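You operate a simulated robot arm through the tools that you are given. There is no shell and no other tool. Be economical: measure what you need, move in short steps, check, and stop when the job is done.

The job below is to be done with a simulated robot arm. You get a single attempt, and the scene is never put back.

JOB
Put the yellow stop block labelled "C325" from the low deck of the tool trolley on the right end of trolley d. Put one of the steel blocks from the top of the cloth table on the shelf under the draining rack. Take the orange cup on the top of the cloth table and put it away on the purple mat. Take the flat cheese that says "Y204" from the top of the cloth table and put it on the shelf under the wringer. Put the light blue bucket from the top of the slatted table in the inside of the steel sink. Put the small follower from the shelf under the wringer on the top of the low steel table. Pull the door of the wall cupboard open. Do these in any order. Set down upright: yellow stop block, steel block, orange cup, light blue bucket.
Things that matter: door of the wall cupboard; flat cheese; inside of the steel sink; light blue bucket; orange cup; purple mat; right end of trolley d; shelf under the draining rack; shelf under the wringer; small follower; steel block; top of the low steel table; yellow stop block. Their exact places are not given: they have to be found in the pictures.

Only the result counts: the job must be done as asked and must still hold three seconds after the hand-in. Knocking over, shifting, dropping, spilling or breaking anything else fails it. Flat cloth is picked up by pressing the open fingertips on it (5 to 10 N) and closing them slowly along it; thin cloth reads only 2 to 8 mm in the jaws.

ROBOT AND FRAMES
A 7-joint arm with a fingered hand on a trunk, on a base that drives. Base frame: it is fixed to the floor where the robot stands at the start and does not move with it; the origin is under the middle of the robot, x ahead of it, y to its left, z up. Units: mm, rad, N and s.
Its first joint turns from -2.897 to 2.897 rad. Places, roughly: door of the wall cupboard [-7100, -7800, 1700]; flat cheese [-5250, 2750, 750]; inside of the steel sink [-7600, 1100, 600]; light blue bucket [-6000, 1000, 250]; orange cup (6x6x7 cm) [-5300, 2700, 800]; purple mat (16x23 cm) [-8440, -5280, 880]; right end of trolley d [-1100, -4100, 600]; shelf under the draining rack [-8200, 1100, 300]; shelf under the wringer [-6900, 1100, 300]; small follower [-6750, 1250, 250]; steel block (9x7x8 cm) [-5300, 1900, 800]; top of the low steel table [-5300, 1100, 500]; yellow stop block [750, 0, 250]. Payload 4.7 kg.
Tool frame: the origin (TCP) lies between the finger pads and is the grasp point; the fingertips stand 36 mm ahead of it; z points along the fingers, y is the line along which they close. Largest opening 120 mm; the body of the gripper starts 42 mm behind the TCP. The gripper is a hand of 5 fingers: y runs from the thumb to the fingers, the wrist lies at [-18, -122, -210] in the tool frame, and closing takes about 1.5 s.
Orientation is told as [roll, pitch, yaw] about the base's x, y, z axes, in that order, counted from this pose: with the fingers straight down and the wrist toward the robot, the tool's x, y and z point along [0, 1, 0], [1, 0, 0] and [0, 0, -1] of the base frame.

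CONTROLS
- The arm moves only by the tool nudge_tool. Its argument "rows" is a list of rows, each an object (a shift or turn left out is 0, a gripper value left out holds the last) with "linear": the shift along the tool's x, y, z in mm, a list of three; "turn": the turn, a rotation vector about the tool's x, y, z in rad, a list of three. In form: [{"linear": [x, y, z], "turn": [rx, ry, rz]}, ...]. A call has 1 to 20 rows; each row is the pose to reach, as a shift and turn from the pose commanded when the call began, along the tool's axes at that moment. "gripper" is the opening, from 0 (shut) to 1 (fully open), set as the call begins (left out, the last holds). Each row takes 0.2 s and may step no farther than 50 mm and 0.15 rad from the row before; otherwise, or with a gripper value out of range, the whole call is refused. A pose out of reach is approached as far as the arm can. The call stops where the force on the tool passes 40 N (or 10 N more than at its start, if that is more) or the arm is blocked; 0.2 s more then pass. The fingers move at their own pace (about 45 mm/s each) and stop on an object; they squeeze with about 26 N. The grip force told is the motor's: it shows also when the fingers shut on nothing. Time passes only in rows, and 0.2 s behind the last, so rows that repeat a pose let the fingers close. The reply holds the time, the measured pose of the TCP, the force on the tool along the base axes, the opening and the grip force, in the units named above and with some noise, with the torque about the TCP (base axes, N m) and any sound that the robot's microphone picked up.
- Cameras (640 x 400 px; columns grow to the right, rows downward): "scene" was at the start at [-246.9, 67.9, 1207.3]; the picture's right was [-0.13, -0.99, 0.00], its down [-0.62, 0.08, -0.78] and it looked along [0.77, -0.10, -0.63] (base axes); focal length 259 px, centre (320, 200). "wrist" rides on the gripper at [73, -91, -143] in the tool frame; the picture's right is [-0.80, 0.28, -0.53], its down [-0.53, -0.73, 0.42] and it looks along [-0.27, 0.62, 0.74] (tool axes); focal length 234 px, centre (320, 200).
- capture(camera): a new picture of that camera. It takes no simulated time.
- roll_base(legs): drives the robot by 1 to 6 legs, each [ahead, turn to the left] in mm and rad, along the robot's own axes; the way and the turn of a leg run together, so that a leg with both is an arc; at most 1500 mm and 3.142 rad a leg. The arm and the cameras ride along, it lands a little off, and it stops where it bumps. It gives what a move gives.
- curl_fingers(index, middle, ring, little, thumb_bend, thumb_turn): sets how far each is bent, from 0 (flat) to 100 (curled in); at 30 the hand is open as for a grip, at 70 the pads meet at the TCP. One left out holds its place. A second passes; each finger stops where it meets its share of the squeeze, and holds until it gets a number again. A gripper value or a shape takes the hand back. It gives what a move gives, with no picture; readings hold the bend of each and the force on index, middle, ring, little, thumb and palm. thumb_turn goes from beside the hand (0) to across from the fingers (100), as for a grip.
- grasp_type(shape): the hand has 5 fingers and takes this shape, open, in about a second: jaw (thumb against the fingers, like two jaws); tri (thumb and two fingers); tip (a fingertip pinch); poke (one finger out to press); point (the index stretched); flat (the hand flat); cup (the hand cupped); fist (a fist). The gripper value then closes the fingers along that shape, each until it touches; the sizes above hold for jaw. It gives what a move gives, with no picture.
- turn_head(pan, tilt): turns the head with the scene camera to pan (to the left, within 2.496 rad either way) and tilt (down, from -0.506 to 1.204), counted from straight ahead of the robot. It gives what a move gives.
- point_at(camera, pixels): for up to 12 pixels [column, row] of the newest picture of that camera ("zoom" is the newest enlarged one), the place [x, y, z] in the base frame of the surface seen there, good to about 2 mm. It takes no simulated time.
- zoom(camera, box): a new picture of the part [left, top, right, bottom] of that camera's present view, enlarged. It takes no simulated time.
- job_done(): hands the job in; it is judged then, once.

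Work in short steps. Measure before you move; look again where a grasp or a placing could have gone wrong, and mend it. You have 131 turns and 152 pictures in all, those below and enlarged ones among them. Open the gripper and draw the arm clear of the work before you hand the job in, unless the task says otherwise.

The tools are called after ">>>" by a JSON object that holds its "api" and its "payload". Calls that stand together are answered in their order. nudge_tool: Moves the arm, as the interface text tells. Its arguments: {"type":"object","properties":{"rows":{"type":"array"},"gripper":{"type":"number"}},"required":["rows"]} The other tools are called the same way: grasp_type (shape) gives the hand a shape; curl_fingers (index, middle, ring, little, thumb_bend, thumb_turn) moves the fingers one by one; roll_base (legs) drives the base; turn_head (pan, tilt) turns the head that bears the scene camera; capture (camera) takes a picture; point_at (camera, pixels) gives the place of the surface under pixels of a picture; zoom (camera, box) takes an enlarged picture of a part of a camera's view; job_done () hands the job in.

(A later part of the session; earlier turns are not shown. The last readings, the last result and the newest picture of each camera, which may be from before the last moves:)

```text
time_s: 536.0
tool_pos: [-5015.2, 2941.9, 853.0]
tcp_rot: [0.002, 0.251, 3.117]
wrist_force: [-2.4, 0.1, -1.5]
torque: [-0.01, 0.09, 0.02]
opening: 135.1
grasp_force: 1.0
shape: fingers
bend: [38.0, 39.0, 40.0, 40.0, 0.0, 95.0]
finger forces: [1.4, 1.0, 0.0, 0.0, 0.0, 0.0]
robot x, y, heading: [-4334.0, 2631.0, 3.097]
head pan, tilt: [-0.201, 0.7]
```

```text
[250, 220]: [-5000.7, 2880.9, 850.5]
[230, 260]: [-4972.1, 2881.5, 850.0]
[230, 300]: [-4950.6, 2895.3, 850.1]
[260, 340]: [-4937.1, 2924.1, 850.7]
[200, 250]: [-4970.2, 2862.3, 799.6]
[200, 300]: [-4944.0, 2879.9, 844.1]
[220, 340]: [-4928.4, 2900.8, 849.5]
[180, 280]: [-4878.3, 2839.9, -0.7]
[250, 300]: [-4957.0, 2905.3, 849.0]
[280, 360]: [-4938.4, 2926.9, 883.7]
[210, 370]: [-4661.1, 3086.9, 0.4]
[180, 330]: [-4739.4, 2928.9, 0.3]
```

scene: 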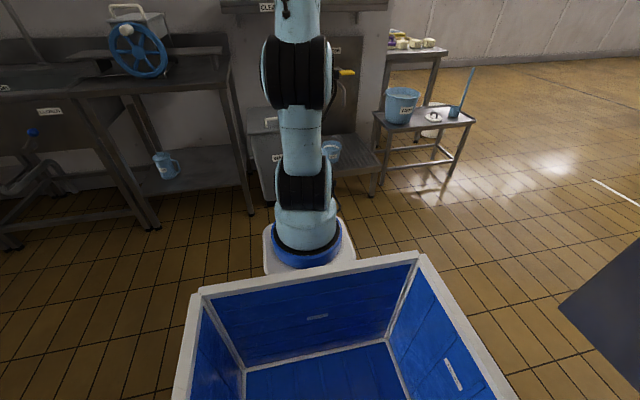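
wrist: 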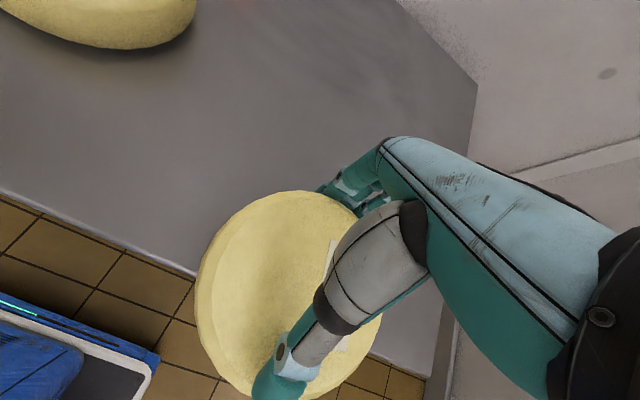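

The cheese now overhangs the edge by about 50 mm and lies flat. I raise the hand, back the base off, and turn the hand horizontal (fingers forward, thumb below) in front of it.

>>> {"api": "nudge_tool", "payload": {"rows": [{"linear": [0, 8, -1]}, {"linear": [0, -2, -40]}, {"linear": [0, -12, -78]}, {"linear": [0, -22, -116]}]}}

>>> {"api": "grasp_type", "payload": {"shape": "jaw"}}

>>> {"api": "roll_base", "payload": {"legs": [[-250, 0]]}}

>>> {"api": "nudge_tool", "payload": {"rows": [{"linear": [0, 0, 0], "turn": [-0.13, 0, 0]}, {"linear": [0, 4, 5], "turn": [-0.26, 0, 0]}, {"linear": [0, 10, 12], "turn": [-0.39, 0, 0]}, {"linear": [0, 18, 22], "turn": [-0.52, 0, 0]}, {"linear": [0, 26, 32], "turn": [-0.65, 0, 0]}, {"linear": [0, 34, 43], "turn": [-0.78, 0, 0]}, {"linear": [0, 42, 54], "turn": [-0.91, 0, 0]}, {"linear": [0, 50, 64], "turn": [-1.04, 0, 0]}, {"linear": [0, 58, 75], "turn": [-1.17, 0, 0]}, {"linear": [0, 66, 86], "turn": [-1.3, 0, 0]}, {"linear": [0, 74, 96], "turn": [-1.43, 0, 0]}, {"linear": [1, 82, 106], "turn": [-1.56, 0, 0]}, {"linear": [1, 91, 116], "turn": [-1.69, 0, 0]}, {"linear": [1.6, 99, 127], "turn": [-1.82, 0, 0]}, {"linear": [1.6, 99, 127], "turn": [-1.82, 0, 0]}]}}

>>> {"api": "capture", "payload": {"camera": "wrist"}}

>>> {"api": "turn_head", "payload": {"pan": -0.3, "tilt": 0.55}}

>>> {"api": "capture", "payload": {"camera": "scene"}}

```text
time_s: 537.0
tool_pos: [-5023.4, 2941.9, 972.3]
tcp_rot: [-0.001, 0.253, 3.116]
wrist_force: [-0.3, 0.9, -0.1]
torque: [0.0, -0.02, -0.01]
opening: 132.9
grasp_force: 0.1
shape: fingers
bend: [40.0, 40.0, 40.0, 40.0, 0.0, 95.0]
finger forces: [0.0, 0.0, 0.1, 0.0, 0.0, 0.1]
robot x, y, heading: [-4336.8, 2633.4, 3.105]
head pan, tilt: [-0.201, 0.7]
```

```text
time_s: 537.9
tool_pos: [-5024.3, 2942.2, 971.4]
tcp_rot: [0.001, 0.252, 3.118]
wrist_force: [0.2, -0.2, 0.4]
torque: [-0.01, 0.0, -0.01]
opening: 119.5
grasp_force: 0.1
shape: jaw
bend: [30.0, 30.0, 30.0, 30.0, 30.0, 98.0]
finger forces: [0.0, 0.1, 0.0, 0.0, 0.0, 0.0]
robot x, y, heading: [-4330.4, 2632.5, 3.1]
head pan, tilt: [-0.201, 0.7]
```

```text
time_s: 539.7
tool_pos: [-4772.1, 2932.1, 972.6]
tcp_rot: [0.002, 0.251, 3.116]
wrist_force: [0.3, 0.6, -0.2]
torque: [-0.01, -0.03, 0.0]
opening: 119.7
grasp_force: 0.0
shape: jaw
bend: [30.0, 30.0, 30.0, 30.0, 30.0, 98.0]
finger forces: [0.1, 0.0, 0.1, 0.1, 0.0, 0.1]
robot x, y, heading: [-4085.3, 2618.5, 3.099]
head pan, tilt: [-0.201, 0.7]
```

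```text
time_s: 542.9
tool_pos: [-4837.0, 2931.6, 824.0]
tcp_rot: [0.586, -1.569, 2.528]
wrist_force: [-0.1, 0.2, -0.5]
torque: [0.01, 0.03, 0.0]
opening: 119.9
grasp_force: 0.0
shape: jaw
bend: [30.0, 30.0, 30.0, 30.0, 30.0, 98.0]
finger forces: [0.1, 0.0, 0.0, 0.0, 0.1, 0.0]
robot x, y, heading: [-4081.4, 2617.3, 3.097]
head pan, tilt: [-0.201, 0.7]
```

```text
23 pictures are left
```

wrist: 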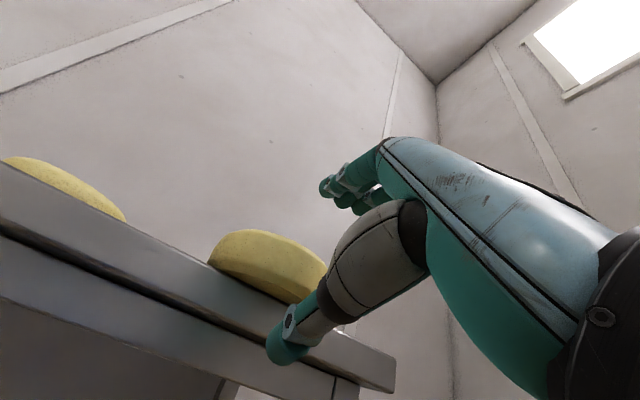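

```text
time_s: 543.6
tool_pos: [-4837.9, 2931.9, 824.6]
tcp_rot: [0.405, -1.567, 2.709]
wrist_force: [-0.6, 0.4, -0.1]
torque: [0.0, 0.0, 0.03]
opening: 119.6
grasp_force: 0.0
shape: jaw
bend: [30.0, 30.0, 30.0, 30.0, 30.0, 98.0]
finger forces: [0.0, 0.0, 0.1, 0.0, 0.1, 0.0]
robot x, y, heading: [-4080.6, 2619.3, 3.094]
head pan, tilt: [-0.3, 0.55]
```

```text
22 pictures are left
```

scene: 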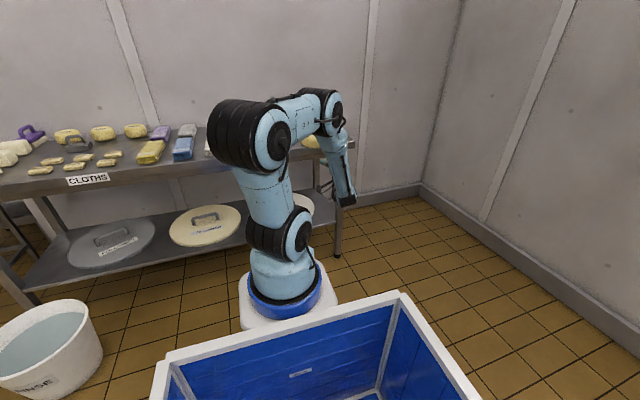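

The hand is level in front of the cheese. I advance 71 mm, close on its thickness, and lift 40 mm.

>>> {"api": "nudge_tool", "payload": {"rows": [{"linear": [0, 0, 20]}, {"linear": [-3, 0, 40]}, {"linear": [-6, 0, 58]}, {"linear": [-6, 0, 71]}, {"linear": [-6, 0, 71]}]}}

>>> {"api": "nudge_tool", "payload": {"rows": [{"linear": [0, 0, 0]}, {"linear": [0, 0, 0]}, {"linear": [0, 0, 0]}, {"linear": [0, 0, 0]}, {"linear": [0, 0, 0]}, {"linear": [0, 0, 0]}, {"linear": [0, 0, 0]}, {"linear": [0, 4, 0]}, {"linear": [0, 12, 0]}, {"linear": [0, 22, 0]}, {"linear": [0, 34, 0]}, {"linear": [0, 45, 0]}, {"linear": [0, 45, 0]}], "gripper": 0}}

>>> {"api": "capture", "payload": {"camera": "wrist"}}

```text
time_s: 544.8
tool_pos: [-4907.5, 2940.1, 822.9]
tcp_rot: [0.443, -1.568, 2.668]
wrist_force: [-0.3, 0.4, 0.7]
torque: [0.0, -0.02, -0.01]
opening: 119.7
grasp_force: 0.2
shape: jaw
bend: [30.0, 30.0, 30.0, 30.0, 30.0, 98.0]
finger forces: [0.0, 0.0, 0.0, 0.0, 0.0, 0.0]
robot x, y, heading: [-4084.0, 2621.7, 3.102]
head pan, tilt: [-0.3, 0.55]
```

```text
time_s: 547.6
tool_pos: [-4907.8, 2939.9, 867.5]
tcp_rot: [0.45, -1.569, 2.664]
wrist_force: [-0.2, -0.1, -9.0]
torque: [-0.02, -0.66, -0.02]
opening: 44.5
grasp_force: 26.1
shape: jaw
bend: [74.0, 50.0, 48.0, 48.0, 73.0, 100.0]
finger forces: [11.4, 5.5, 3.0, 0.0, 29.1, 0.0]
robot x, y, heading: [-4085.4, 2620.8, 3.099]
head pan, tilt: [-0.3, 0.55]
```

```text
21 pictures are left
```

wrist: 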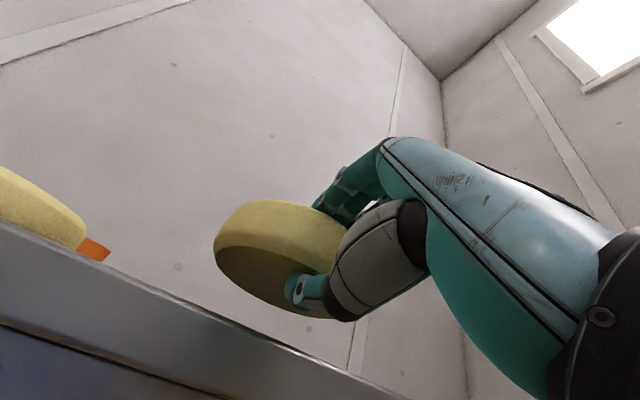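

The cheese is firmly pinched (9 N weight, 26 N grip). I drive it to the wringer, keeping clear of the crane and bench, and check.

>>> {"api": "roll_base", "payload": {"legs": [[-100, 0], [0, 1.61], [1500, 0], [1237, 0], [0, -1.571]]}}

>>> {"api": "roll_base", "payload": {"legs": [[1500, 0], [500, 0], [0, 0.12], [1087, 0], [0, -1.691]]}}

>>> {"api": "nudge_tool", "payload": {"rows": [{"linear": [0, -40, 0], "turn": [0.02, 0, 0]}, {"linear": [0, -80, 0], "turn": [0.04, 0, 0]}, {"linear": [0, -120, 0], "turn": [0.06, 0, 0]}, {"linear": [0, -160, 0], "turn": [0.08, 0, 0]}, {"linear": [0, -200, 0], "turn": [0.1, 0, 0]}, {"linear": [0, -240, 0], "turn": [0.12, 0, 0]}, {"linear": [0, -280, 0], "turn": [0.14, 0, 0]}, {"linear": [0, -320, 0], "turn": [0.16, 0, 0]}, {"linear": [0, -360, 0], "turn": [0.18, 0, 0]}, {"linear": [0, -400, 0], "turn": [0.2, 0, 0]}, {"linear": [0, -440, 0], "turn": [0.22, 0, 0]}, {"linear": [0, -480, 0], "turn": [0.25, 0, 0]}]}}

>>> {"api": "capture", "payload": {"camera": "wrist"}}

>>> {"api": "turn_head", "payload": {"pan": -0.1, "tilt": 0.6}}

>>> {"api": "capture", "payload": {"camera": "scene"}}

```text
time_s: 569.4
tool_pos: [-4822.7, 179.3, 868.3]
tcp_rot: [0.408, -1.568, 2.731]
wrist_force: [-0.1, -0.3, -9.6]
torque: [-0.01, -0.67, 0.05]
opening: 44.8
grasp_force: 25.9
shape: jaw
bend: [74.0, 50.0, 49.0, 48.0, 73.0, 100.0]
finger forces: [11.3, 5.2, 3.1, 0.0, 28.9, 0.1]
robot x, y, heading: [-3992.8, -125.0, 3.121]
head pan, tilt: [-0.3, 0.55]
```

```text
time_s: 579.6
tool_pos: [-6816.2, 255.2, 865.9]
tcp_rot: [0.469, -1.561, 2.658]
wrist_force: [0.8, -1.1, -8.9]
torque: [-0.01, -0.73, 0.04]
opening: 44.7
grasp_force: 25.5
shape: jaw
bend: [74.0, 51.0, 50.0, 48.0, 73.0, 100.0]
finger forces: [12.0, 5.1, 3.2, 0.0, 29.3, 0.1]
robot x, y, heading: [-5991.2, -57.5, 3.111]
head pan, tilt: [-0.3, 0.55]
stopped in leg 3: the robot was blocked; the commanded pose is now the measured one
```

```text
time_s: 582.2
tool_pos: [-6811.8, 254.8, 386.7]
tcp_rot: [0.007, -1.315, 3.117]
wrist_force: [-1.3, 0.3, -8.3]
torque: [0.0, -0.66, 0.09]
opening: 44.5
grasp_force: 25.8
shape: jaw
bend: [74.0, 51.0, 50.0, 48.0, 73.0, 100.0]
finger forces: [12.1, 5.2, 3.3, 0.1, 28.6, 0.0]
robot x, y, heading: [-5989.0, -59.0, 3.106]
head pan, tilt: [-0.3, 0.55]
```

```text
20 pictures are left
```

wrist: 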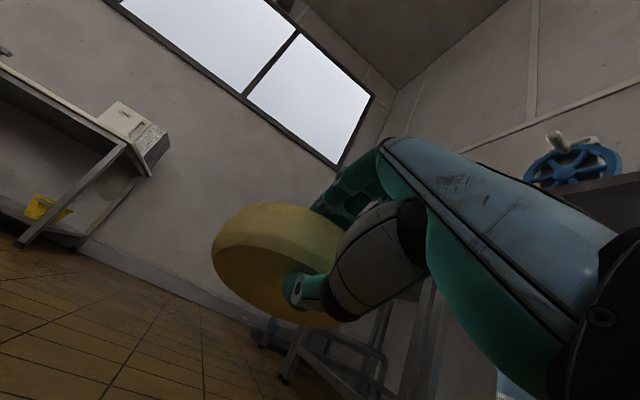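

```text
time_s: 582.9
tool_pos: [-6812.3, 254.7, 386.8]
tcp_rot: [0.011, -1.316, 3.113]
wrist_force: [-0.5, -0.2, -8.8]
torque: [-0.04, -0.64, -0.02]
opening: 44.5
grasp_force: 26.2
shape: jaw
bend: [74.0, 51.0, 50.0, 48.0, 73.0, 100.0]
finger forces: [12.0, 5.1, 3.3, 0.1, 29.0, 0.0]
robot x, y, heading: [-5990.4, -54.0, 3.107]
head pan, tilt: [-0.099, 0.6]
```

```text
19 pictures are left
```

scene: 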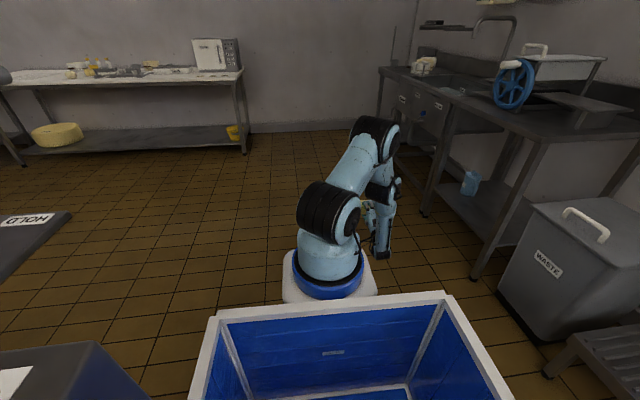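

The robot is only blocked on the left by the crane box, so I go straight on, then angle to the wringer and turn north; the hand is already low.

>>> {"api": "roll_base", "payload": {"legs": [[600, 0], [0, 0.4], [510, 0], [0, -1.935]]}}

>>> {"api": "capture", "payload": {"camera": "wrist"}}

>>> {"api": "point_at", "payload": {"camera": "wrist", "pixels": [[100, 300], [150, 320], [200, 340], [250, 350], [60, 250], [150, 260], [40, 330], [215, 235], [225, 270], [270, 305], [300, 330], [100, 220]]}}

```text
time_s: 594.7
tool_pos: [-6803.4, 615.5, 387.5]
tcp_rot: [0.01, -1.314, 1.588]
wrist_force: [-0.7, 0.2, -9.5]
torque: [-0.67, 0.05, 0.04]
opening: 44.3
grasp_force: 25.7
shape: jaw
bend: [74.0, 51.0, 50.0, 48.0, 74.0, 100.0]
finger forces: [11.5, 4.6, 3.1, 0.0, 27.9, 0.0]
robot x, y, heading: [-7076.7, -219.2, 1.586]
head pan, tilt: [-0.099, 0.6]
```

```text
18 pictures are left
```

wrist: 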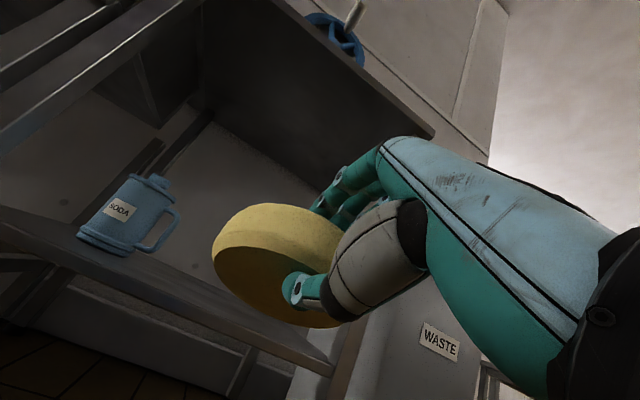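

```text
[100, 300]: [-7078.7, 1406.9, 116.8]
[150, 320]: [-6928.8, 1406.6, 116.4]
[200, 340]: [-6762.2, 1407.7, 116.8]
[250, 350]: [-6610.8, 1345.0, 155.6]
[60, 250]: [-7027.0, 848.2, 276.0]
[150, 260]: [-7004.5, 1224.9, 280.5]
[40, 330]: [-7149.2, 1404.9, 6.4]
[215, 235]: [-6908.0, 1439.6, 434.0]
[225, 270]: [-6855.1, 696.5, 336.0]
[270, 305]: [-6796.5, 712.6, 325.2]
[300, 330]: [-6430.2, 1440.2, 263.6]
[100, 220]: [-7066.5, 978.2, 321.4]
```

The cheese is lined up with free shelf at x≈−6800. I drive 300 mm in and lower until it touches, and look.

>>> {"api": "roll_base", "payload": {"legs": [[300, 0]]}}

>>> {"api": "nudge_tool", "payload": {"rows": [{"linear": [0, -10, 2.6]}, {"linear": [0, -19, 5]}, {"linear": [0, -27, 7]}, {"linear": [0, -34, 9]}, {"linear": [0, -40, 10.5]}, {"linear": [0, -45, 12]}, {"linear": [0, -45, 12]}]}}

>>> {"api": "capture", "payload": {"camera": "wrist"}}

```text
time_s: 596.7
tool_pos: [-6806.8, 911.4, 386.4]
tcp_rot: [0.011, -1.312, 1.588]
wrist_force: [-0.5, 0.4, -8.9]
torque: [-0.68, 0.02, -0.03]
opening: 44.1
grasp_force: 26.3
shape: jaw
bend: [74.0, 51.0, 50.0, 48.0, 73.0, 100.0]
finger forces: [11.7, 4.7, 3.1, 0.0, 28.1, 0.1]
robot x, y, heading: [-7081.9, 73.7, 1.586]
head pan, tilt: [-0.099, 0.6]
```

```text
time_s: 598.3
tool_pos: [-6807.5, 910.3, 341.6]
tcp_rot: [0.009, -1.315, 1.59]
wrist_force: [-1.2, -4.8, 3.1]
torque: [0.73, -0.17, 0.03]
opening: 44.3
grasp_force: 26.0
shape: jaw
bend: [74.0, 50.0, 49.0, 48.0, 73.0, 100.0]
finger forces: [14.4, 7.7, 4.0, 0.0, 24.0, 0.1]
robot x, y, heading: [-7082.7, 76.3, 1.584]
head pan, tilt: [-0.099, 0.6]
```

```text
17 pictures are left
```

wrist: 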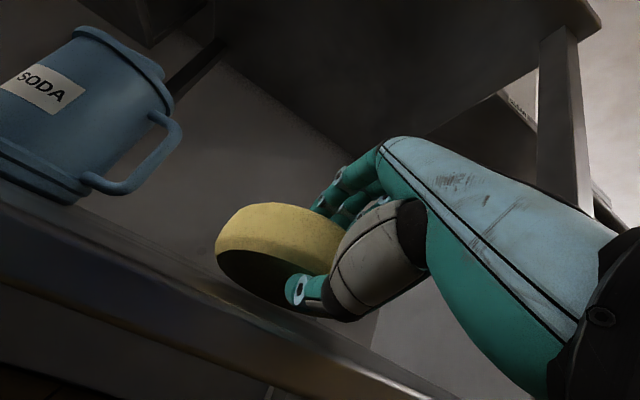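

The far edge rests on the shelf. I open moderately, back straight out, and check.

>>> {"api": "nudge_tool", "payload": {"rows": [{"linear": [0, 0, 0]}, {"linear": [0, 0, 0]}, {"linear": [0, 0, 0]}, {"linear": [0, 0, 0]}, {"linear": [0, 3, -12]}, {"linear": [0, 2, -30]}, {"linear": [0, -2, -50]}, {"linear": [0, -6, -70]}, {"linear": [0, -10, -90]}], "gripper": 0.58}}

>>> {"api": "roll_base", "payload": {"legs": [[-300, 0]]}}

>>> {"api": "capture", "payload": {"camera": "wrist"}}

```text
time_s: 600.3
tool_pos: [-6803.9, 822.6, 352.9]
tcp_rot: [0.008, -1.316, 1.589]
wrist_force: [-1.0, 0.3, -0.1]
torque: [0.01, -0.01, -0.02]
opening: 69.7
grasp_force: 0.0
shape: jaw
bend: [74.0, 42.0, 39.0, 41.0, 66.0, 100.0]
finger forces: [0.0, 0.0, 0.0, 0.0, 0.1, 0.1]
robot x, y, heading: [-7081.7, 77.0, 1.588]
head pan, tilt: [-0.099, 0.6]
```

```text
time_s: 602.4
tool_pos: [-6801.0, 522.4, 352.3]
tcp_rot: [0.01, -1.314, 1.587]
wrist_force: [-0.5, -0.1, 0.3]
torque: [-0.01, 0.0, 0.02]
opening: 69.7
grasp_force: 0.0
shape: jaw
bend: [74.0, 42.0, 39.0, 41.0, 66.0, 100.0]
finger forces: [0.0, 0.0, 0.0, 0.0, 0.1, 0.1]
robot x, y, heading: [-7076.8, -222.1, 1.584]
head pan, tilt: [-0.099, 0.6]
```

```text
16 pictures are left
```

wrist: 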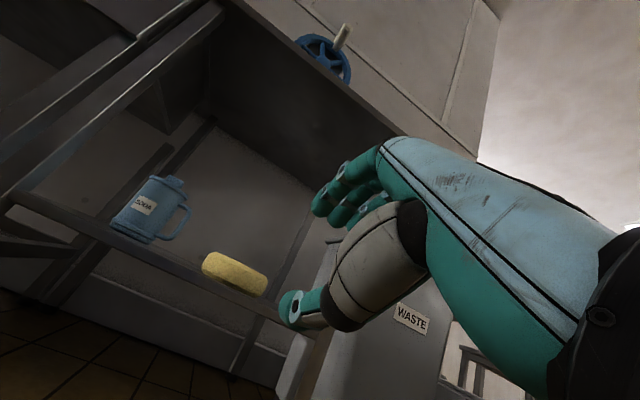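

The cheese lies on the wringer shelf. I raise and re-orient the hand, then drive back to the cloth table for the cup.

>>> {"api": "nudge_tool", "payload": {"rows": [{"linear": [12, 41, -11], "turn": [0.077, 0, 0]}, {"linear": [24, 81, -21], "turn": [0.154, 0, 0]}, {"linear": [36, 122, -32], "turn": [0.231, 0, 0]}, {"linear": [48, 162, -43], "turn": [0.308, 0, 0]}, {"linear": [60, 203, -53], "turn": [0.386, 0, 0]}, {"linear": [72, 244, -64], "turn": [0.463, 0, 0]}, {"linear": [84, 284, -75], "turn": [0.54, 0, 0]}, {"linear": [96, 325, -85], "turn": [0.617, 0, 0]}, {"linear": [108, 365, -96], "turn": [0.694, 0, 0]}, {"linear": [120, 406, -107], "turn": [0.771, 0, 0]}, {"linear": [132, 447, -117], "turn": [0.848, 0, 0]}, {"linear": [144, 487, -128], "turn": [0.925, 0, 0]}, {"linear": [156, 528, -139], "turn": [1.0, 0, 0]}, {"linear": [168, 568, -149], "turn": [1.08, 0, 0]}, {"linear": [180, 609, -160], "turn": [1.16, 0, 0]}], "gripper": 0.85}}

>>> {"api": "roll_base", "payload": {"legs": [[0, -1.434], [1500, 0], [0, -0.15], [1444, 0], [0, 1.571], [1500, 0]]}}

>>> {"api": "roll_base", "payload": {"legs": [[1210, 0], [0, 1.571], [258, 0]]}}

>>> {"api": "capture", "payload": {"camera": "wrist"}}

```text
time_s: 605.6
tool_pos: [-6979.7, 516.6, 982.9]
tcp_rot: [0.003, -0.154, 1.596]
wrist_force: [-0.5, 0.2, -0.5]
torque: [-0.01, 0.03, 0.0]
opening: 102.1
grasp_force: 0.1
shape: jaw
bend: [26.0, 33.0, 31.0, 32.0, 47.0, 99.0]
finger forces: [0.0, 0.1, 0.1, 0.0, 0.0, 0.1]
out of reach, approached as far as the arm can: row 1, 2, 3, 4, 5
robot x, y, heading: [-7075.7, -221.4, 1.58]
head pan, tilt: [-0.099, 0.6]
```

```text
time_s: 634.7
tool_pos: [-4047.8, 2242.9, 983.7]
tcp_rot: [0.001, -0.155, 1.585]
wrist_force: [-0.7, 0.2, 0.1]
torque: [0.02, -0.05, 0.0]
opening: 101.9
grasp_force: 0.1
shape: jaw
bend: [26.0, 33.0, 31.0, 32.0, 47.0, 99.0]
finger forces: [0.0, 0.0, 0.0, 0.1, 0.1, 0.1]
robot x, y, heading: [-4154.1, 1504.6, 1.566]
head pan, tilt: [-0.099, 0.6]
```

```text
time_s: 646.2
tool_pos: [-5158.6, 2810.0, 982.6]
tcp_rot: [0.003, -0.155, -3.112]
wrist_force: [0.2, -0.4, -0.1]
torque: [-0.01, 0.04, -0.03]
opening: 101.9
grasp_force: 0.0
shape: jaw
bend: [26.0, 33.0, 31.0, 32.0, 47.0, 99.0]
finger forces: [0.1, 0.0, 0.0, 0.1, 0.0, 0.0]
robot x, y, heading: [-4415.8, 2712.5, -3.125]
head pan, tilt: [-0.099, 0.6]
```

```text
15 pictures are left
```

wrist: 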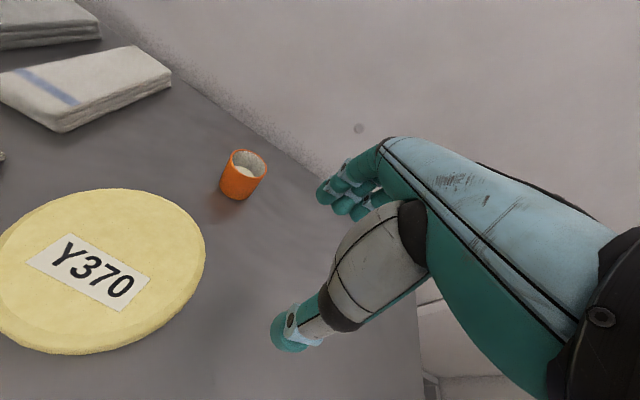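

The cup is at (243,175), matching centre (−5308, 2714). I move over it, descend around it, grip, and lift gently.

>>> {"api": "nudge_tool", "payload": {"rows": [{"linear": [23, 35, 20]}, {"linear": [46, 70, 40]}, {"linear": [69, 104, 60]}, {"linear": [91.6, 139, 79]}, {"linear": [91.6, 136, 99]}, {"linear": [91.6, 133, 120]}, {"linear": [91.6, 130, 141]}, {"linear": [91.6, 127, 161]}, {"linear": [91.6, 127, 161]}]}}

>>> {"api": "nudge_tool", "payload": {"rows": [{"linear": [0, 0, 0]}, {"linear": [0, 0, 0]}, {"linear": [0, 0, 0]}, {"linear": [0, 0, 0]}, {"linear": [0, 0, 0]}, {"linear": [0, 0, 0]}, {"linear": [0, 0, 0]}, {"linear": [0, 1, -5]}, {"linear": [0, 2, -15]}, {"linear": [0, 4, -28]}, {"linear": [0, 7, -45]}, {"linear": [0, 10, -65]}, {"linear": [0, 13, -85]}, {"linear": [0, 16, -105]}, {"linear": [0, 19, -125]}, {"linear": [0, 21, -140]}, {"linear": [0, 21, -140]}], "gripper": 0}}

>>> {"api": "capture", "payload": {"camera": "wrist"}}

```text
time_s: 648.2
tool_pos: [-5307.8, 2712.9, 845.0]
tcp_rot: [0.002, -0.154, -3.113]
wrist_force: [-0.1, -0.4, 1.5]
torque: [-0.01, -0.06, -0.01]
opening: 102.1
grasp_force: 0.0
shape: jaw
bend: [26.0, 33.0, 31.0, 32.0, 47.0, 99.0]
finger forces: [0.0, 0.0, 0.0, 0.0, 1.1, 0.0]
robot x, y, heading: [-4418.0, 2716.0, -3.126]
head pan, tilt: [-0.099, 0.6]
```

```text
time_s: 651.8
tool_pos: [-5304.9, 2713.0, 985.5]
tcp_rot: [0.003, -0.154, -3.111]
wrist_force: [0.2, 0.5, -0.3]
torque: [0.0, 0.03, 0.02]
opening: 45.2
grasp_force: 25.8
shape: jaw
bend: [70.0, 70.0, 70.0, 70.0, 50.0, 99.0]
finger forces: [14.0, 7.7, 0.1, 0.0, 21.2, 0.1]
robot x, y, heading: [-4423.1, 2715.3, -3.129]
head pan, tilt: [-0.099, 0.6]
```

```text
14 pictures are left
```

wrist: 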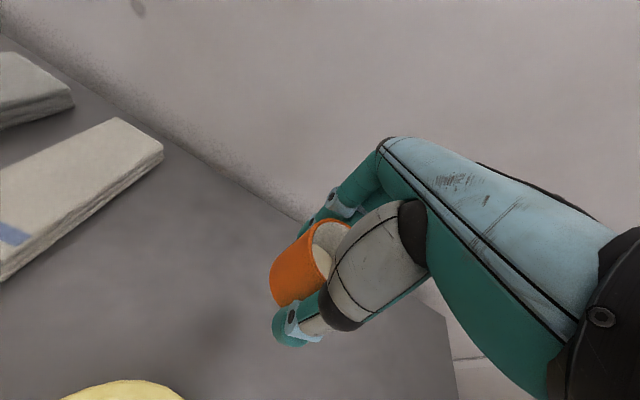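

The cup is held upright above the table. I carry it around west and then south down the west aisle toward the purple mat, and look ahead.

>>> {"api": "roll_base", "payload": {"legs": [[-270, 0], [0, 1.555], [1500, 0], [1200, 0], [0, -1.571], [1500, 0]]}}

>>> {"api": "roll_base", "payload": {"legs": [[1500, 0], [150, 0], [0, 1.571], [1500, 0], [1000, 0]]}}

>>> {"api": "turn_head", "payload": {"pan": -0.35, "tilt": 0.35}}

>>> {"api": "capture", "payload": {"camera": "scene"}}

>>> {"api": "point_at", "payload": {"camera": "scene", "pixels": [[100, 250], [200, 250], [300, 220], [400, 220], [450, 200], [500, 200], [550, 220], [600, 250], [420, 170], [350, 180], [250, 200], [150, 200]]}}

```text
time_s: 681.0
tool_pos: [-6560.7, 15.5, 985.5]
tcp_rot: [0.004, -0.156, -3.117]
wrist_force: [0.5, 0.4, -0.6]
torque: [-0.01, 0.02, 0.01]
opening: 44.6
grasp_force: 25.8
shape: jaw
bend: [70.0, 70.0, 70.0, 70.0, 51.0, 99.0]
finger forces: [13.8, 7.6, 0.0, 0.0, 20.7, 0.0]
robot x, y, heading: [-5673.7, 9.8, -3.133]
head pan, tilt: [-0.099, 0.6]
```

```text
time_s: 705.0
tool_pos: [-7321.9, -3388.6, 984.5]
tcp_rot: [0.005, -0.156, -1.555]
wrist_force: [0.4, 0.2, -1.2]
torque: [0.0, -0.02, 0.02]
opening: 44.7
grasp_force: 26.0
shape: jaw
bend: [70.0, 70.0, 70.0, 70.0, 51.0, 99.0]
finger forces: [13.7, 7.6, 0.0, 0.1, 20.5, 0.0]
robot x, y, heading: [-7309.8, -2501.0, -1.57]
head pan, tilt: [-0.099, 0.6]
```

```text
time_s: 705.8
tool_pos: [-7321.4, -3388.8, 985.7]
tcp_rot: [0.003, -0.154, -1.552]
wrist_force: [-0.5, 0.6, -1.1]
torque: [0.0, -0.01, 0.04]
opening: 44.6
grasp_force: 26.1
shape: jaw
bend: [70.0, 70.0, 70.0, 70.0, 51.0, 99.0]
finger forces: [13.7, 7.7, 0.0, 0.0, 20.5, 0.0]
robot x, y, heading: [-7309.9, -2503.1, -1.567]
head pan, tilt: [-0.351, 0.351]
```

```text
13 pictures are left
```

scene: 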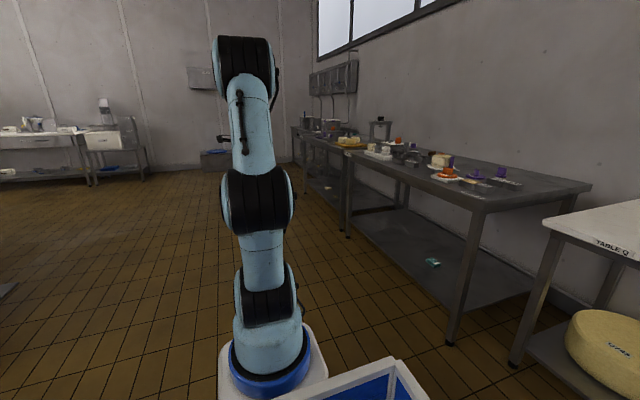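

```text
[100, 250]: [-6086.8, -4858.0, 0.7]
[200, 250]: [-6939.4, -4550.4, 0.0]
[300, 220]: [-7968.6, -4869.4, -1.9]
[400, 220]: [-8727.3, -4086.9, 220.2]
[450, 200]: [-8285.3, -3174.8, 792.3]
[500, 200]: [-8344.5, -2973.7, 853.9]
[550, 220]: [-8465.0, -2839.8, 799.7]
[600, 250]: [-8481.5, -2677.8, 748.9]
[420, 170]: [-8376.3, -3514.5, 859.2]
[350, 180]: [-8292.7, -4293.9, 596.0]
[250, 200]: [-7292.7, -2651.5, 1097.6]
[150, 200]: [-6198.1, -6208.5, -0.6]
```

The route is clear along the tables (front edge x≈−8285). I draw the arm in, drive to y≈−5280, face west, and view the table top.

>>> {"api": "nudge_tool", "payload": {"rows": [{"linear": [0, -30, -12]}, {"linear": [0, -60, -25]}, {"linear": [0, -90, -38]}, {"linear": [0, -120, -50]}]}}

>>> {"api": "roll_base", "payload": {"legs": [[1500, 0], [1270, 0], [0, -1.571]]}}

>>> {"api": "turn_head", "payload": {"pan": 0.0, "tilt": 0.4}}

>>> {"api": "capture", "payload": {"camera": "scene"}}

>>> {"api": "capture", "payload": {"camera": "wrist"}}

```text
time_s: 706.8
tool_pos: [-7322.8, -3262.2, 1014.8]
tcp_rot: [0.004, -0.154, -1.553]
wrist_force: [-0.3, 0.0, -1.8]
torque: [-0.07, -0.02, 0.03]
opening: 44.8
grasp_force: 26.0
shape: jaw
bend: [70.0, 70.0, 70.0, 70.0, 51.0, 99.0]
finger forces: [13.8, 7.9, 0.0, 0.0, 20.5, 0.0]
robot x, y, heading: [-7311.0, -2499.5, -1.563]
head pan, tilt: [-0.351, 0.351]
```

```text
time_s: 724.0
tool_pos: [-8102.4, -5236.7, 1015.1]
tcp_rot: [0.003, -0.155, 3.124]
wrist_force: [-0.1, -1.0, -1.3]
torque: [0.04, 0.03, -0.03]
opening: 44.7
grasp_force: 25.7
shape: jaw
bend: [70.0, 70.0, 70.0, 70.0, 51.0, 99.0]
finger forces: [13.7, 7.7, 0.0, 0.0, 20.2, 0.1]
robot x, y, heading: [-7343.5, -5278.1, 3.11]
head pan, tilt: [-0.351, 0.351]
```

```text
time_s: 724.9
tool_pos: [-8102.1, -5237.1, 1016.1]
tcp_rot: [0.004, -0.156, 3.124]
wrist_force: [0.7, 0.1, -1.6]
torque: [-0.01, 0.05, 0.0]
opening: 44.4
grasp_force: 25.9
shape: jaw
bend: [70.0, 70.0, 70.0, 70.0, 51.0, 99.0]
finger forces: [13.7, 7.8, 0.0, 0.0, 20.2, 0.1]
robot x, y, heading: [-7340.1, -5279.9, 3.106]
head pan, tilt: [0.0, 0.4]
```

```text
12 pictures are left
```

scene: 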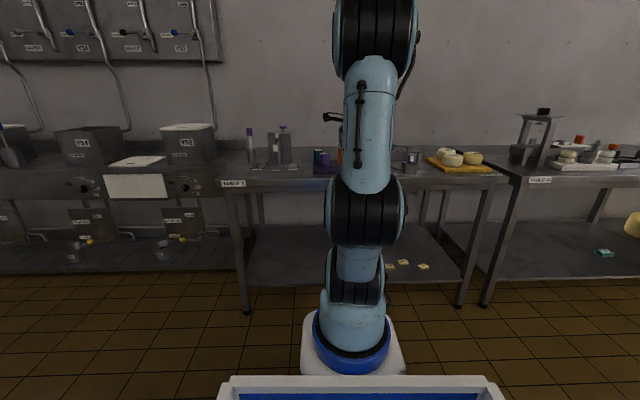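

```text
11 pictures are left
```

wrist: 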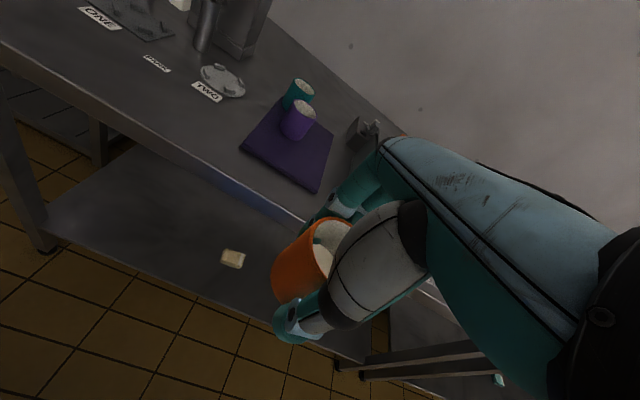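

The purple mat at (290,145) already holds a teal and a purple cup, with its right/front part free. I measure it.

>>> {"api": "point_at", "payload": {"camera": "wrist", "pixels": [[241, 147], [315, 188], [333, 140], [280, 100], [297, 138], [300, 105], [290, 108], [315, 165], [320, 150], [275, 155], [305, 175], [360, 140]]}}

>>> {"api": "zoom", "payload": {"camera": "wrist", "box": [225, 65, 425, 215]}}

```text
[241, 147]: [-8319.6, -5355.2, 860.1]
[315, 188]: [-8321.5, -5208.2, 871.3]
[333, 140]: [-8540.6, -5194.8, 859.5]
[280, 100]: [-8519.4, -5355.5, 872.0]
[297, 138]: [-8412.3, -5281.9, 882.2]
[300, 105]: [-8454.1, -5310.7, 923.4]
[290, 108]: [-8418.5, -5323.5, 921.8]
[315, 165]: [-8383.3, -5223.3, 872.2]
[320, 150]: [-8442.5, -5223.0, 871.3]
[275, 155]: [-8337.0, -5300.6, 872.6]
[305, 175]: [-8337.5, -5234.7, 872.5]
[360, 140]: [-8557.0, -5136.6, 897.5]
```

```text
2.67 times, centred on (325, 140) of wrist
```

zoom: 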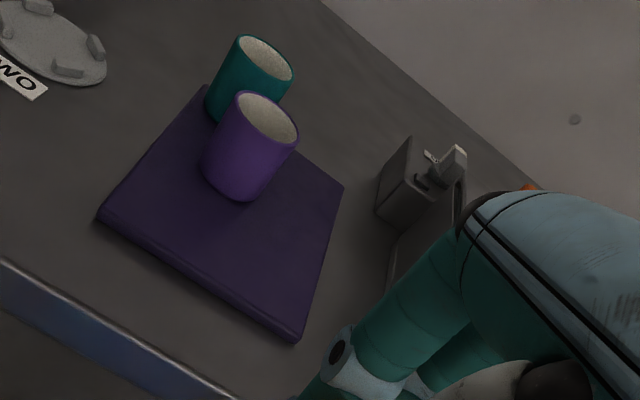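

The mat's free corner is the front-right at about (−8354, −5240), z 872. I set the cup there, release, withdraw, and check.

>>> {"api": "nudge_tool", "payload": {"rows": [{"linear": [1, 40, 16]}, {"linear": [2, 80, 31]}, {"linear": [4, 120, 47]}, {"linear": [5, 160, 63]}, {"linear": [6, 200, 78]}, {"linear": [7.4, 240, 94]}, {"linear": [7.4, 238, 106]}, {"linear": [7.4, 236, 118]}, {"linear": [7.4, 235, 127]}, {"linear": [7.4, 234, 133]}, {"linear": [7.4, 234, 136]}, {"linear": [7.4, 234, 136]}]}}

>>> {"api": "nudge_tool", "payload": {"rows": [{"linear": [0, 0, 0]}, {"linear": [0, 0, 0]}, {"linear": [0, 0, 0]}, {"linear": [0, 0, 0]}, {"linear": [0, 1, -8]}, {"linear": [0, 3, -20]}, {"linear": [0, 6, -40]}, {"linear": [0, 10, -65]}, {"linear": [0, 14, -90]}, {"linear": [0, 18, -115]}], "gripper": 0.66}}

>>> {"api": "roll_base", "payload": {"legs": [[-230, 0]]}}

>>> {"api": "capture", "payload": {"camera": "wrist"}}

>>> {"api": "roll_base", "payload": {"legs": [[0, 1.607], [900, 0]]}}

>>> {"api": "turn_head", "payload": {"pan": 0.0, "tilt": -0.1}}

>>> {"api": "capture", "payload": {"camera": "scene"}}

```text
time_s: 727.5
tool_pos: [-8354.6, -5240.4, 918.5]
tcp_rot: [0.004, -0.154, 3.122]
wrist_force: [0.1, 0.0, -1.0]
torque: [0.01, -0.02, 0.01]
opening: 44.6
grasp_force: 26.4
shape: jaw
bend: [70.0, 70.0, 70.0, 70.0, 51.0, 99.0]
finger forces: [13.8, 7.9, 0.0, 0.0, 20.4, 0.0]
robot x, y, heading: [-7341.9, -5281.3, 3.109]
head pan, tilt: [0.0, 0.4]
```

```text
time_s: 729.7
tool_pos: [-8353.6, -5240.1, 1033.1]
tcp_rot: [0.002, -0.152, 3.122]
wrist_force: [-0.6, 0.6, -0.3]
torque: [-0.04, -0.03, 0.0]
opening: 78.9
grasp_force: 0.1
shape: jaw
bend: [27.0, 39.0, 36.0, 36.0, 62.0, 100.0]
finger forces: [0.0, 0.0, 0.0, 0.0, 0.0, 0.0]
robot x, y, heading: [-7340.0, -5277.7, 3.109]
head pan, tilt: [0.0, 0.4]
```

```text
time_s: 731.4
tool_pos: [-8121.1, -5249.0, 1034.6]
tcp_rot: [0.004, -0.157, 3.125]
wrist_force: [1.0, -0.2, 1.4]
torque: [0.0, 0.01, -0.02]
opening: 79.1
grasp_force: 0.1
shape: jaw
bend: [27.0, 39.0, 36.0, 36.0, 62.0, 100.0]
finger forces: [0.0, 0.0, 0.0, 0.0, 0.0, 0.1]
robot x, y, heading: [-7110.6, -5283.9, 3.114]
head pan, tilt: [0.0, 0.4]
```

```text
9 pictures are left
```

wrist: 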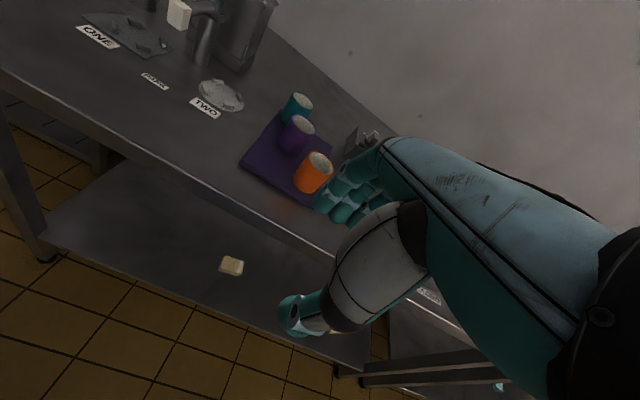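

```text
time_s: 740.1
tool_pos: [-7069.4, -7193.5, 1034.4]
tcp_rot: [0.003, -0.156, -1.531]
wrist_force: [-0.1, -0.9, 1.2]
torque: [-0.02, -0.02, 0.01]
opening: 79.3
grasp_force: 0.1
shape: jaw
bend: [27.0, 39.0, 36.0, 36.0, 62.0, 100.0]
finger forces: [0.1, 0.0, 0.1, 0.0, 0.0, 0.1]
robot x, y, heading: [-7090.9, -6179.8, -1.544]
head pan, tilt: [0.0, 0.4]
```

```text
time_s: 741.0
tool_pos: [-7069.9, -7194.4, 1033.2]
tcp_rot: [0.003, -0.155, -1.532]
wrist_force: [0.8, 0.5, -0.4]
torque: [0.02, 0.05, 0.04]
opening: 78.9
grasp_force: 0.1
shape: jaw
bend: [27.0, 39.0, 36.0, 36.0, 62.0, 100.0]
finger forces: [0.0, 0.0, 0.0, 0.1, 0.0, 0.1]
robot x, y, heading: [-7091.8, -6184.3, -1.545]
head pan, tilt: [0.0, -0.099]
```

```text
8 pictures are left
```

scene: 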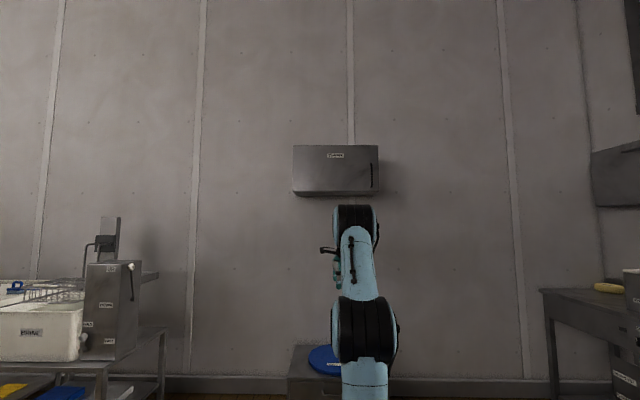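

The orange cup stands on the mat. The cupboard is at (335,170) with a vertical handle at (374,175). I measure it and meanwhile raise the hand and turn it horizontal in free space.

>>> {"api": "point_at", "payload": {"camera": "scene", "pixels": [[374, 164], [374, 175], [374, 187], [371, 175], [294, 147], [377, 147], [377, 192], [294, 190], [335, 165], [325, 365], [300, 380], [350, 130]]}}

>>> {"api": "zoom", "payload": {"camera": "scene", "box": [285, 135, 400, 205]}}

>>> {"api": "nudge_tool", "payload": {"rows": [{"linear": [0, -6, -33], "turn": [-0.1, 0, 0]}, {"linear": [0, -11, -67], "turn": [-0.2, 0, 0]}, {"linear": [0, -17, -100], "turn": [-0.3, 0, 0]}, {"linear": [0, -23, -134], "turn": [-0.4, 0, 0]}, {"linear": [0, -28, -167], "turn": [-0.5, 0, 0]}, {"linear": [0, -34, -200], "turn": [-0.6, 0, 0]}, {"linear": [0, -40, -234], "turn": [-0.7, 0, 0]}, {"linear": [0, -45, -267], "turn": [-0.8, 0, 0]}, {"linear": [0, -51, -300], "turn": [-0.9, 0, 0]}, {"linear": [0, -57, -334], "turn": [-1.0, 0, 0]}, {"linear": [0, -62, -367], "turn": [-1.1, 0, 0]}, {"linear": [0, -68, -400], "turn": [-1.2, 0, 0]}, {"linear": [0, -74, -434], "turn": [-1.3, 0, 0]}, {"linear": [0, -79, -468], "turn": [-1.4, 0, 0]}], "gripper": 0.6}}

>>> {"api": "nudge_tool", "payload": {"rows": [{"linear": [0, 0, 0], "turn": [0, 0, 0.14]}, {"linear": [0, 0, 0], "turn": [0, 0, 0.28]}, {"linear": [0, 0, 0], "turn": [0, 0, 0.42]}, {"linear": [0, 0, 0], "turn": [0, 0, 0.56]}, {"linear": [0, 0, 0], "turn": [0, 0, 0.7]}, {"linear": [0, 0, 0], "turn": [0, 0, 0.84]}, {"linear": [0, 0, 0], "turn": [0, 0, 0.98]}, {"linear": [0, 0, 0], "turn": [0, 0, 1.12]}, {"linear": [0, 0, 0], "turn": [0, 0, 1.26]}, {"linear": [0, 0, 0], "turn": [0, 0, 1.4]}, {"linear": [0, 0, 0], "turn": [0, 0, 1.54]}]}}

```text
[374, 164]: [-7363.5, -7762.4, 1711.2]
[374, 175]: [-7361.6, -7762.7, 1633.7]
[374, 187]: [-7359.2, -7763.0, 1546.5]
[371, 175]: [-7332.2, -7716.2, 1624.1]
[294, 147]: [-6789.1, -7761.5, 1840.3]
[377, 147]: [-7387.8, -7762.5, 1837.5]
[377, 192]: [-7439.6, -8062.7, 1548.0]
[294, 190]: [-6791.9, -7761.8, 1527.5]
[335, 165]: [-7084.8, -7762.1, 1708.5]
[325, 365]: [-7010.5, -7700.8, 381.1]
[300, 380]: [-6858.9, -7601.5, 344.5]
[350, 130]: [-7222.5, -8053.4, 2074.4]
```

```text
5.57 times, centred on (342, 170) of scene
```

zoom: 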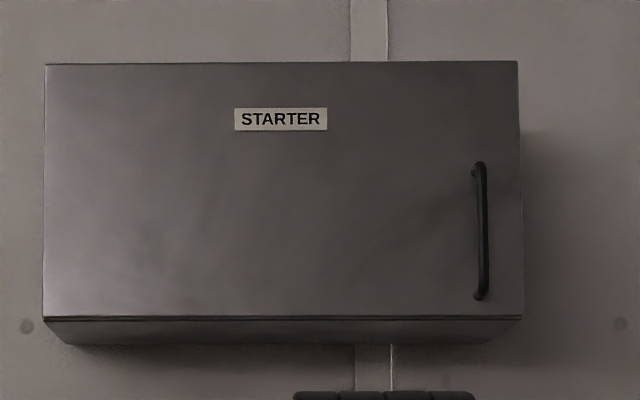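

```text
time_s: 744.0
tool_pos: [-7076.8, -7044.9, 1481.9]
tcp_rot: [-0.664, -1.55, -0.875]
wrist_force: [-1.8, 0.0, -0.4]
torque: [0.06, -0.05, 0.12]
opening: 72.3
grasp_force: 0.1
shape: jaw
bend: [74.0, 41.0, 38.0, 42.0, 66.0, 100.0]
finger forces: [0.0, 0.1, 0.0, 0.0, 0.0, 0.0]
robot x, y, heading: [-7091.7, -6183.7, -1.548]
head pan, tilt: [0.0, -0.099]
```

```text
time_s: 746.4
tool_pos: [-7077.9, -7043.5, 1483.8]
tcp_rot: [1.554, -0.026, -3.103]
wrist_force: [0.2, 0.4, -0.1]
torque: [0.0, -0.02, 0.0]
opening: 71.9
grasp_force: 0.0
shape: jaw
bend: [74.0, 41.0, 38.0, 42.0, 66.0, 100.0]
finger forces: [0.0, 0.0, 0.0, 0.0, 0.1, 0.0]
out of reach, approached as far as the arm can: row 1, 2, 3
robot x, y, heading: [-7091.9, -6187.1, -1.547]
head pan, tilt: [0.0, -0.099]
```

The bar is at x≈−7332, y≈−7718, z 1560–1700, hinge side east. The hand now points south with its jaws horizontal. I drive closer and bring the open jaws in front of the bar.

>>> {"api": "roll_base", "payload": {"legs": [[590, 0]]}}

>>> {"api": "nudge_tool", "payload": {"rows": [{"linear": [0, 44, 0]}, {"linear": [0, 89, 0]}, {"linear": [0, 133, 0]}, {"linear": [0, 178, 0]}, {"linear": [0, 222, 0]}, {"linear": [0, 267, 0]}, {"linear": [37, 267, 0]}, {"linear": [73, 267, 0]}, {"linear": [110, 267, 0]}, {"linear": [146, 267, 0]}, {"linear": [146, 267, 12]}, {"linear": [146, 267, 12]}]}}

>>> {"api": "capture", "payload": {"camera": "wrist"}}

>>> {"api": "point_at", "payload": {"camera": "wrist", "pixels": [[260, 250], [280, 230], [300, 220], [270, 270], [250, 230], [290, 260], [240, 280], [310, 250], [280, 200], [320, 270], [300, 290], [330, 230]]}}

```text
time_s: 749.8
tool_pos: [-7059.0, -7634.0, 1484.7]
tcp_rot: [1.555, -0.029, -3.099]
wrist_force: [0.8, -0.3, -0.2]
torque: [-0.02, 0.02, 0.01]
opening: 71.9
grasp_force: 0.1
shape: jaw
bend: [74.0, 41.0, 38.0, 42.0, 66.0, 100.0]
finger forces: [0.0, 0.0, 0.1, 0.0, 0.1, 0.1]
robot x, y, heading: [-7075.2, -6767.3, -1.545]
head pan, tilt: [0.0, -0.099]
```

```text
time_s: 752.4
tool_pos: [-7321.5, -7659.9, 1637.2]
tcp_rot: [1.554, -0.027, -3.1]
wrist_force: [0.0, 0.5, 0.1]
torque: [-0.01, -0.01, 0.0]
opening: 71.9
grasp_force: 0.1
shape: jaw
bend: [74.0, 41.0, 38.0, 42.0, 66.0, 100.0]
finger forces: [0.0, 0.0, 0.0, 0.0, 0.0, 0.0]
robot x, y, heading: [-7074.7, -6770.0, -1.547]
head pan, tilt: [0.0, -0.099]
```

```text
6 pictures are left
```

wrist: 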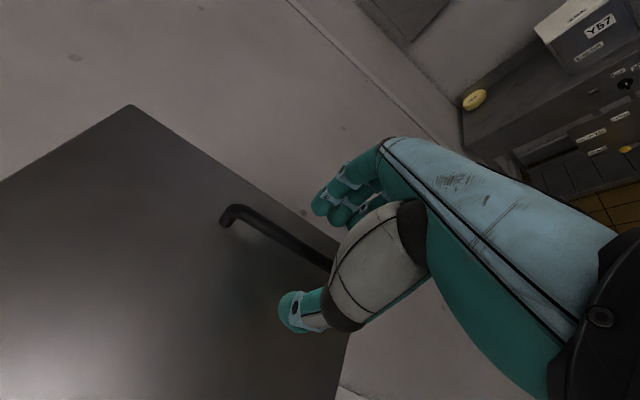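

```text
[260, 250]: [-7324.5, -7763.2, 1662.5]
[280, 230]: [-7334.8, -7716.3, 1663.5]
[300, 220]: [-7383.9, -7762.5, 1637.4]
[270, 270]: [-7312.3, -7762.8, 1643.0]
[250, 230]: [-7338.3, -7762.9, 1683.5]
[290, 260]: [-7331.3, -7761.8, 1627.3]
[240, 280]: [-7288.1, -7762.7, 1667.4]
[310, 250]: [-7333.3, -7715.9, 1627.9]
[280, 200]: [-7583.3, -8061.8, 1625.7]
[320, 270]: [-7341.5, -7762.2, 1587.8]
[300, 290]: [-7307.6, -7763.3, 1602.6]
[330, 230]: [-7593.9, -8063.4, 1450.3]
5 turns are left
```

The bar is between the jaws 55 mm ahead. I advance, close on it, and pull along the door's arc (hinge at x≈−6789), turning the hand with the door.

>>> {"api": "nudge_tool", "payload": {"rows": [{"linear": [0, 12, 17]}, {"linear": [0, 12, 35]}, {"linear": [0, 12, 52]}, {"linear": [0, 12, 52]}]}}

>>> {"api": "nudge_tool", "payload": {"rows": [{"linear": [0, 0, 0]}, {"linear": [0, 0, 0]}, {"linear": [0, 0, 0]}, {"linear": [0, 0, 0]}, {"linear": [0, 0, 0]}, {"linear": [0, 0, 0]}, {"linear": [0, 0, 0]}], "gripper": 0}}

>>> {"api": "nudge_tool", "payload": {"rows": [{"linear": [0, -3, -20], "turn": [-0.04, 0, 0]}, {"linear": [0, -7.5, -43], "turn": [-0.08, 0, 0]}, {"linear": [0, -18.6, -85.5], "turn": [-0.16, 0, 0]}, {"linear": [0, -32.9, -126.8], "turn": [-0.24, 0, 0]}, {"linear": [0, -50.5, -166.9], "turn": [-0.32, 0, 0]}, {"linear": [0, -71.2, -205.5], "turn": [-0.4, 0, 0]}, {"linear": [0, -94.9, -242.2], "turn": [-0.48, 0, 0]}, {"linear": [0, -121.5, -277], "turn": [-0.56, 0, 0]}, {"linear": [0, -150.8, -309.5], "turn": [-0.64, 0, 0]}, {"linear": [0, -182.6, -339.6], "turn": [-0.72, 0, 0]}, {"linear": [0, -216.8, -367], "turn": [-0.8, 0, 0]}, {"linear": [0, -253, -391.6], "turn": [-0.88, 0, 0]}, {"linear": [0, -291, -413], "turn": [-0.96, 0, 0]}]}}

>>> {"api": "capture", "payload": {"camera": "scene"}}

```text
time_s: 753.4
tool_pos: [-7330.4, -7712.4, 1635.8]
tcp_rot: [1.552, -0.027, -3.096]
wrist_force: [-0.3, -0.3, -0.5]
torque: [-0.02, -0.01, 0.02]
opening: 72.0
grasp_force: 0.1
shape: jaw
bend: [74.0, 41.0, 38.0, 42.0, 66.0, 100.0]
finger forces: [0.0, 0.1, 0.0, 0.0, 0.0, 0.0]
robot x, y, heading: [-7072.6, -6768.3, -1.543]
head pan, tilt: [0.0, -0.099]
```

```text
time_s: 755.0
tool_pos: [-7329.5, -7713.1, 1636.3]
tcp_rot: [1.555, -0.028, -3.098]
wrist_force: [1.4, -0.9, -0.4]
torque: [0.06, 0.25, -0.04]
opening: 0.0
grasp_force: 25.8
shape: jaw
bend: [71.0, 70.0, 70.0, 66.0, 71.0, 100.0]
finger forces: [0.9, 0.0, 2.1, 2.5, 22.7, 0.0]
robot x, y, heading: [-7078.7, -6772.6, -1.539]
head pan, tilt: [0.0, -0.099]
```

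```text
time_s: 757.5
tool_pos: [-7109.4, -7316.5, 1645.0]
tcp_rot: [1.576, -0.039, 2.345]
wrist_force: [21.1, -28.2, -9.7]
torque: [0.02, -0.1, 0.42]
opening: 0.3
grasp_force: 26.5
shape: jaw
bend: [71.0, 70.0, 70.0, 70.0, 66.0, 100.0]
finger forces: [3.4, 0.1, 0.2, 0.1, 38.6, 0.1]
robot x, y, heading: [-7073.6, -6775.6, -1.54]
head pan, tilt: [0.0, -0.099]
stopped in row 12: the force on the tool passed its limit at 52 N (the readings are from after the stop); the commanded pose is now the measured one
```

```text
5 pictures are left
4 turns are left
```

scene: 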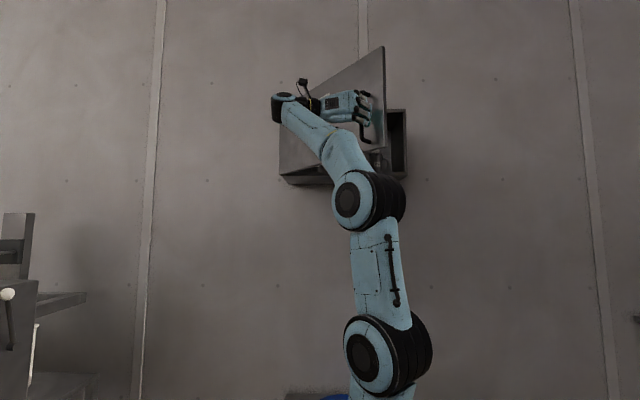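

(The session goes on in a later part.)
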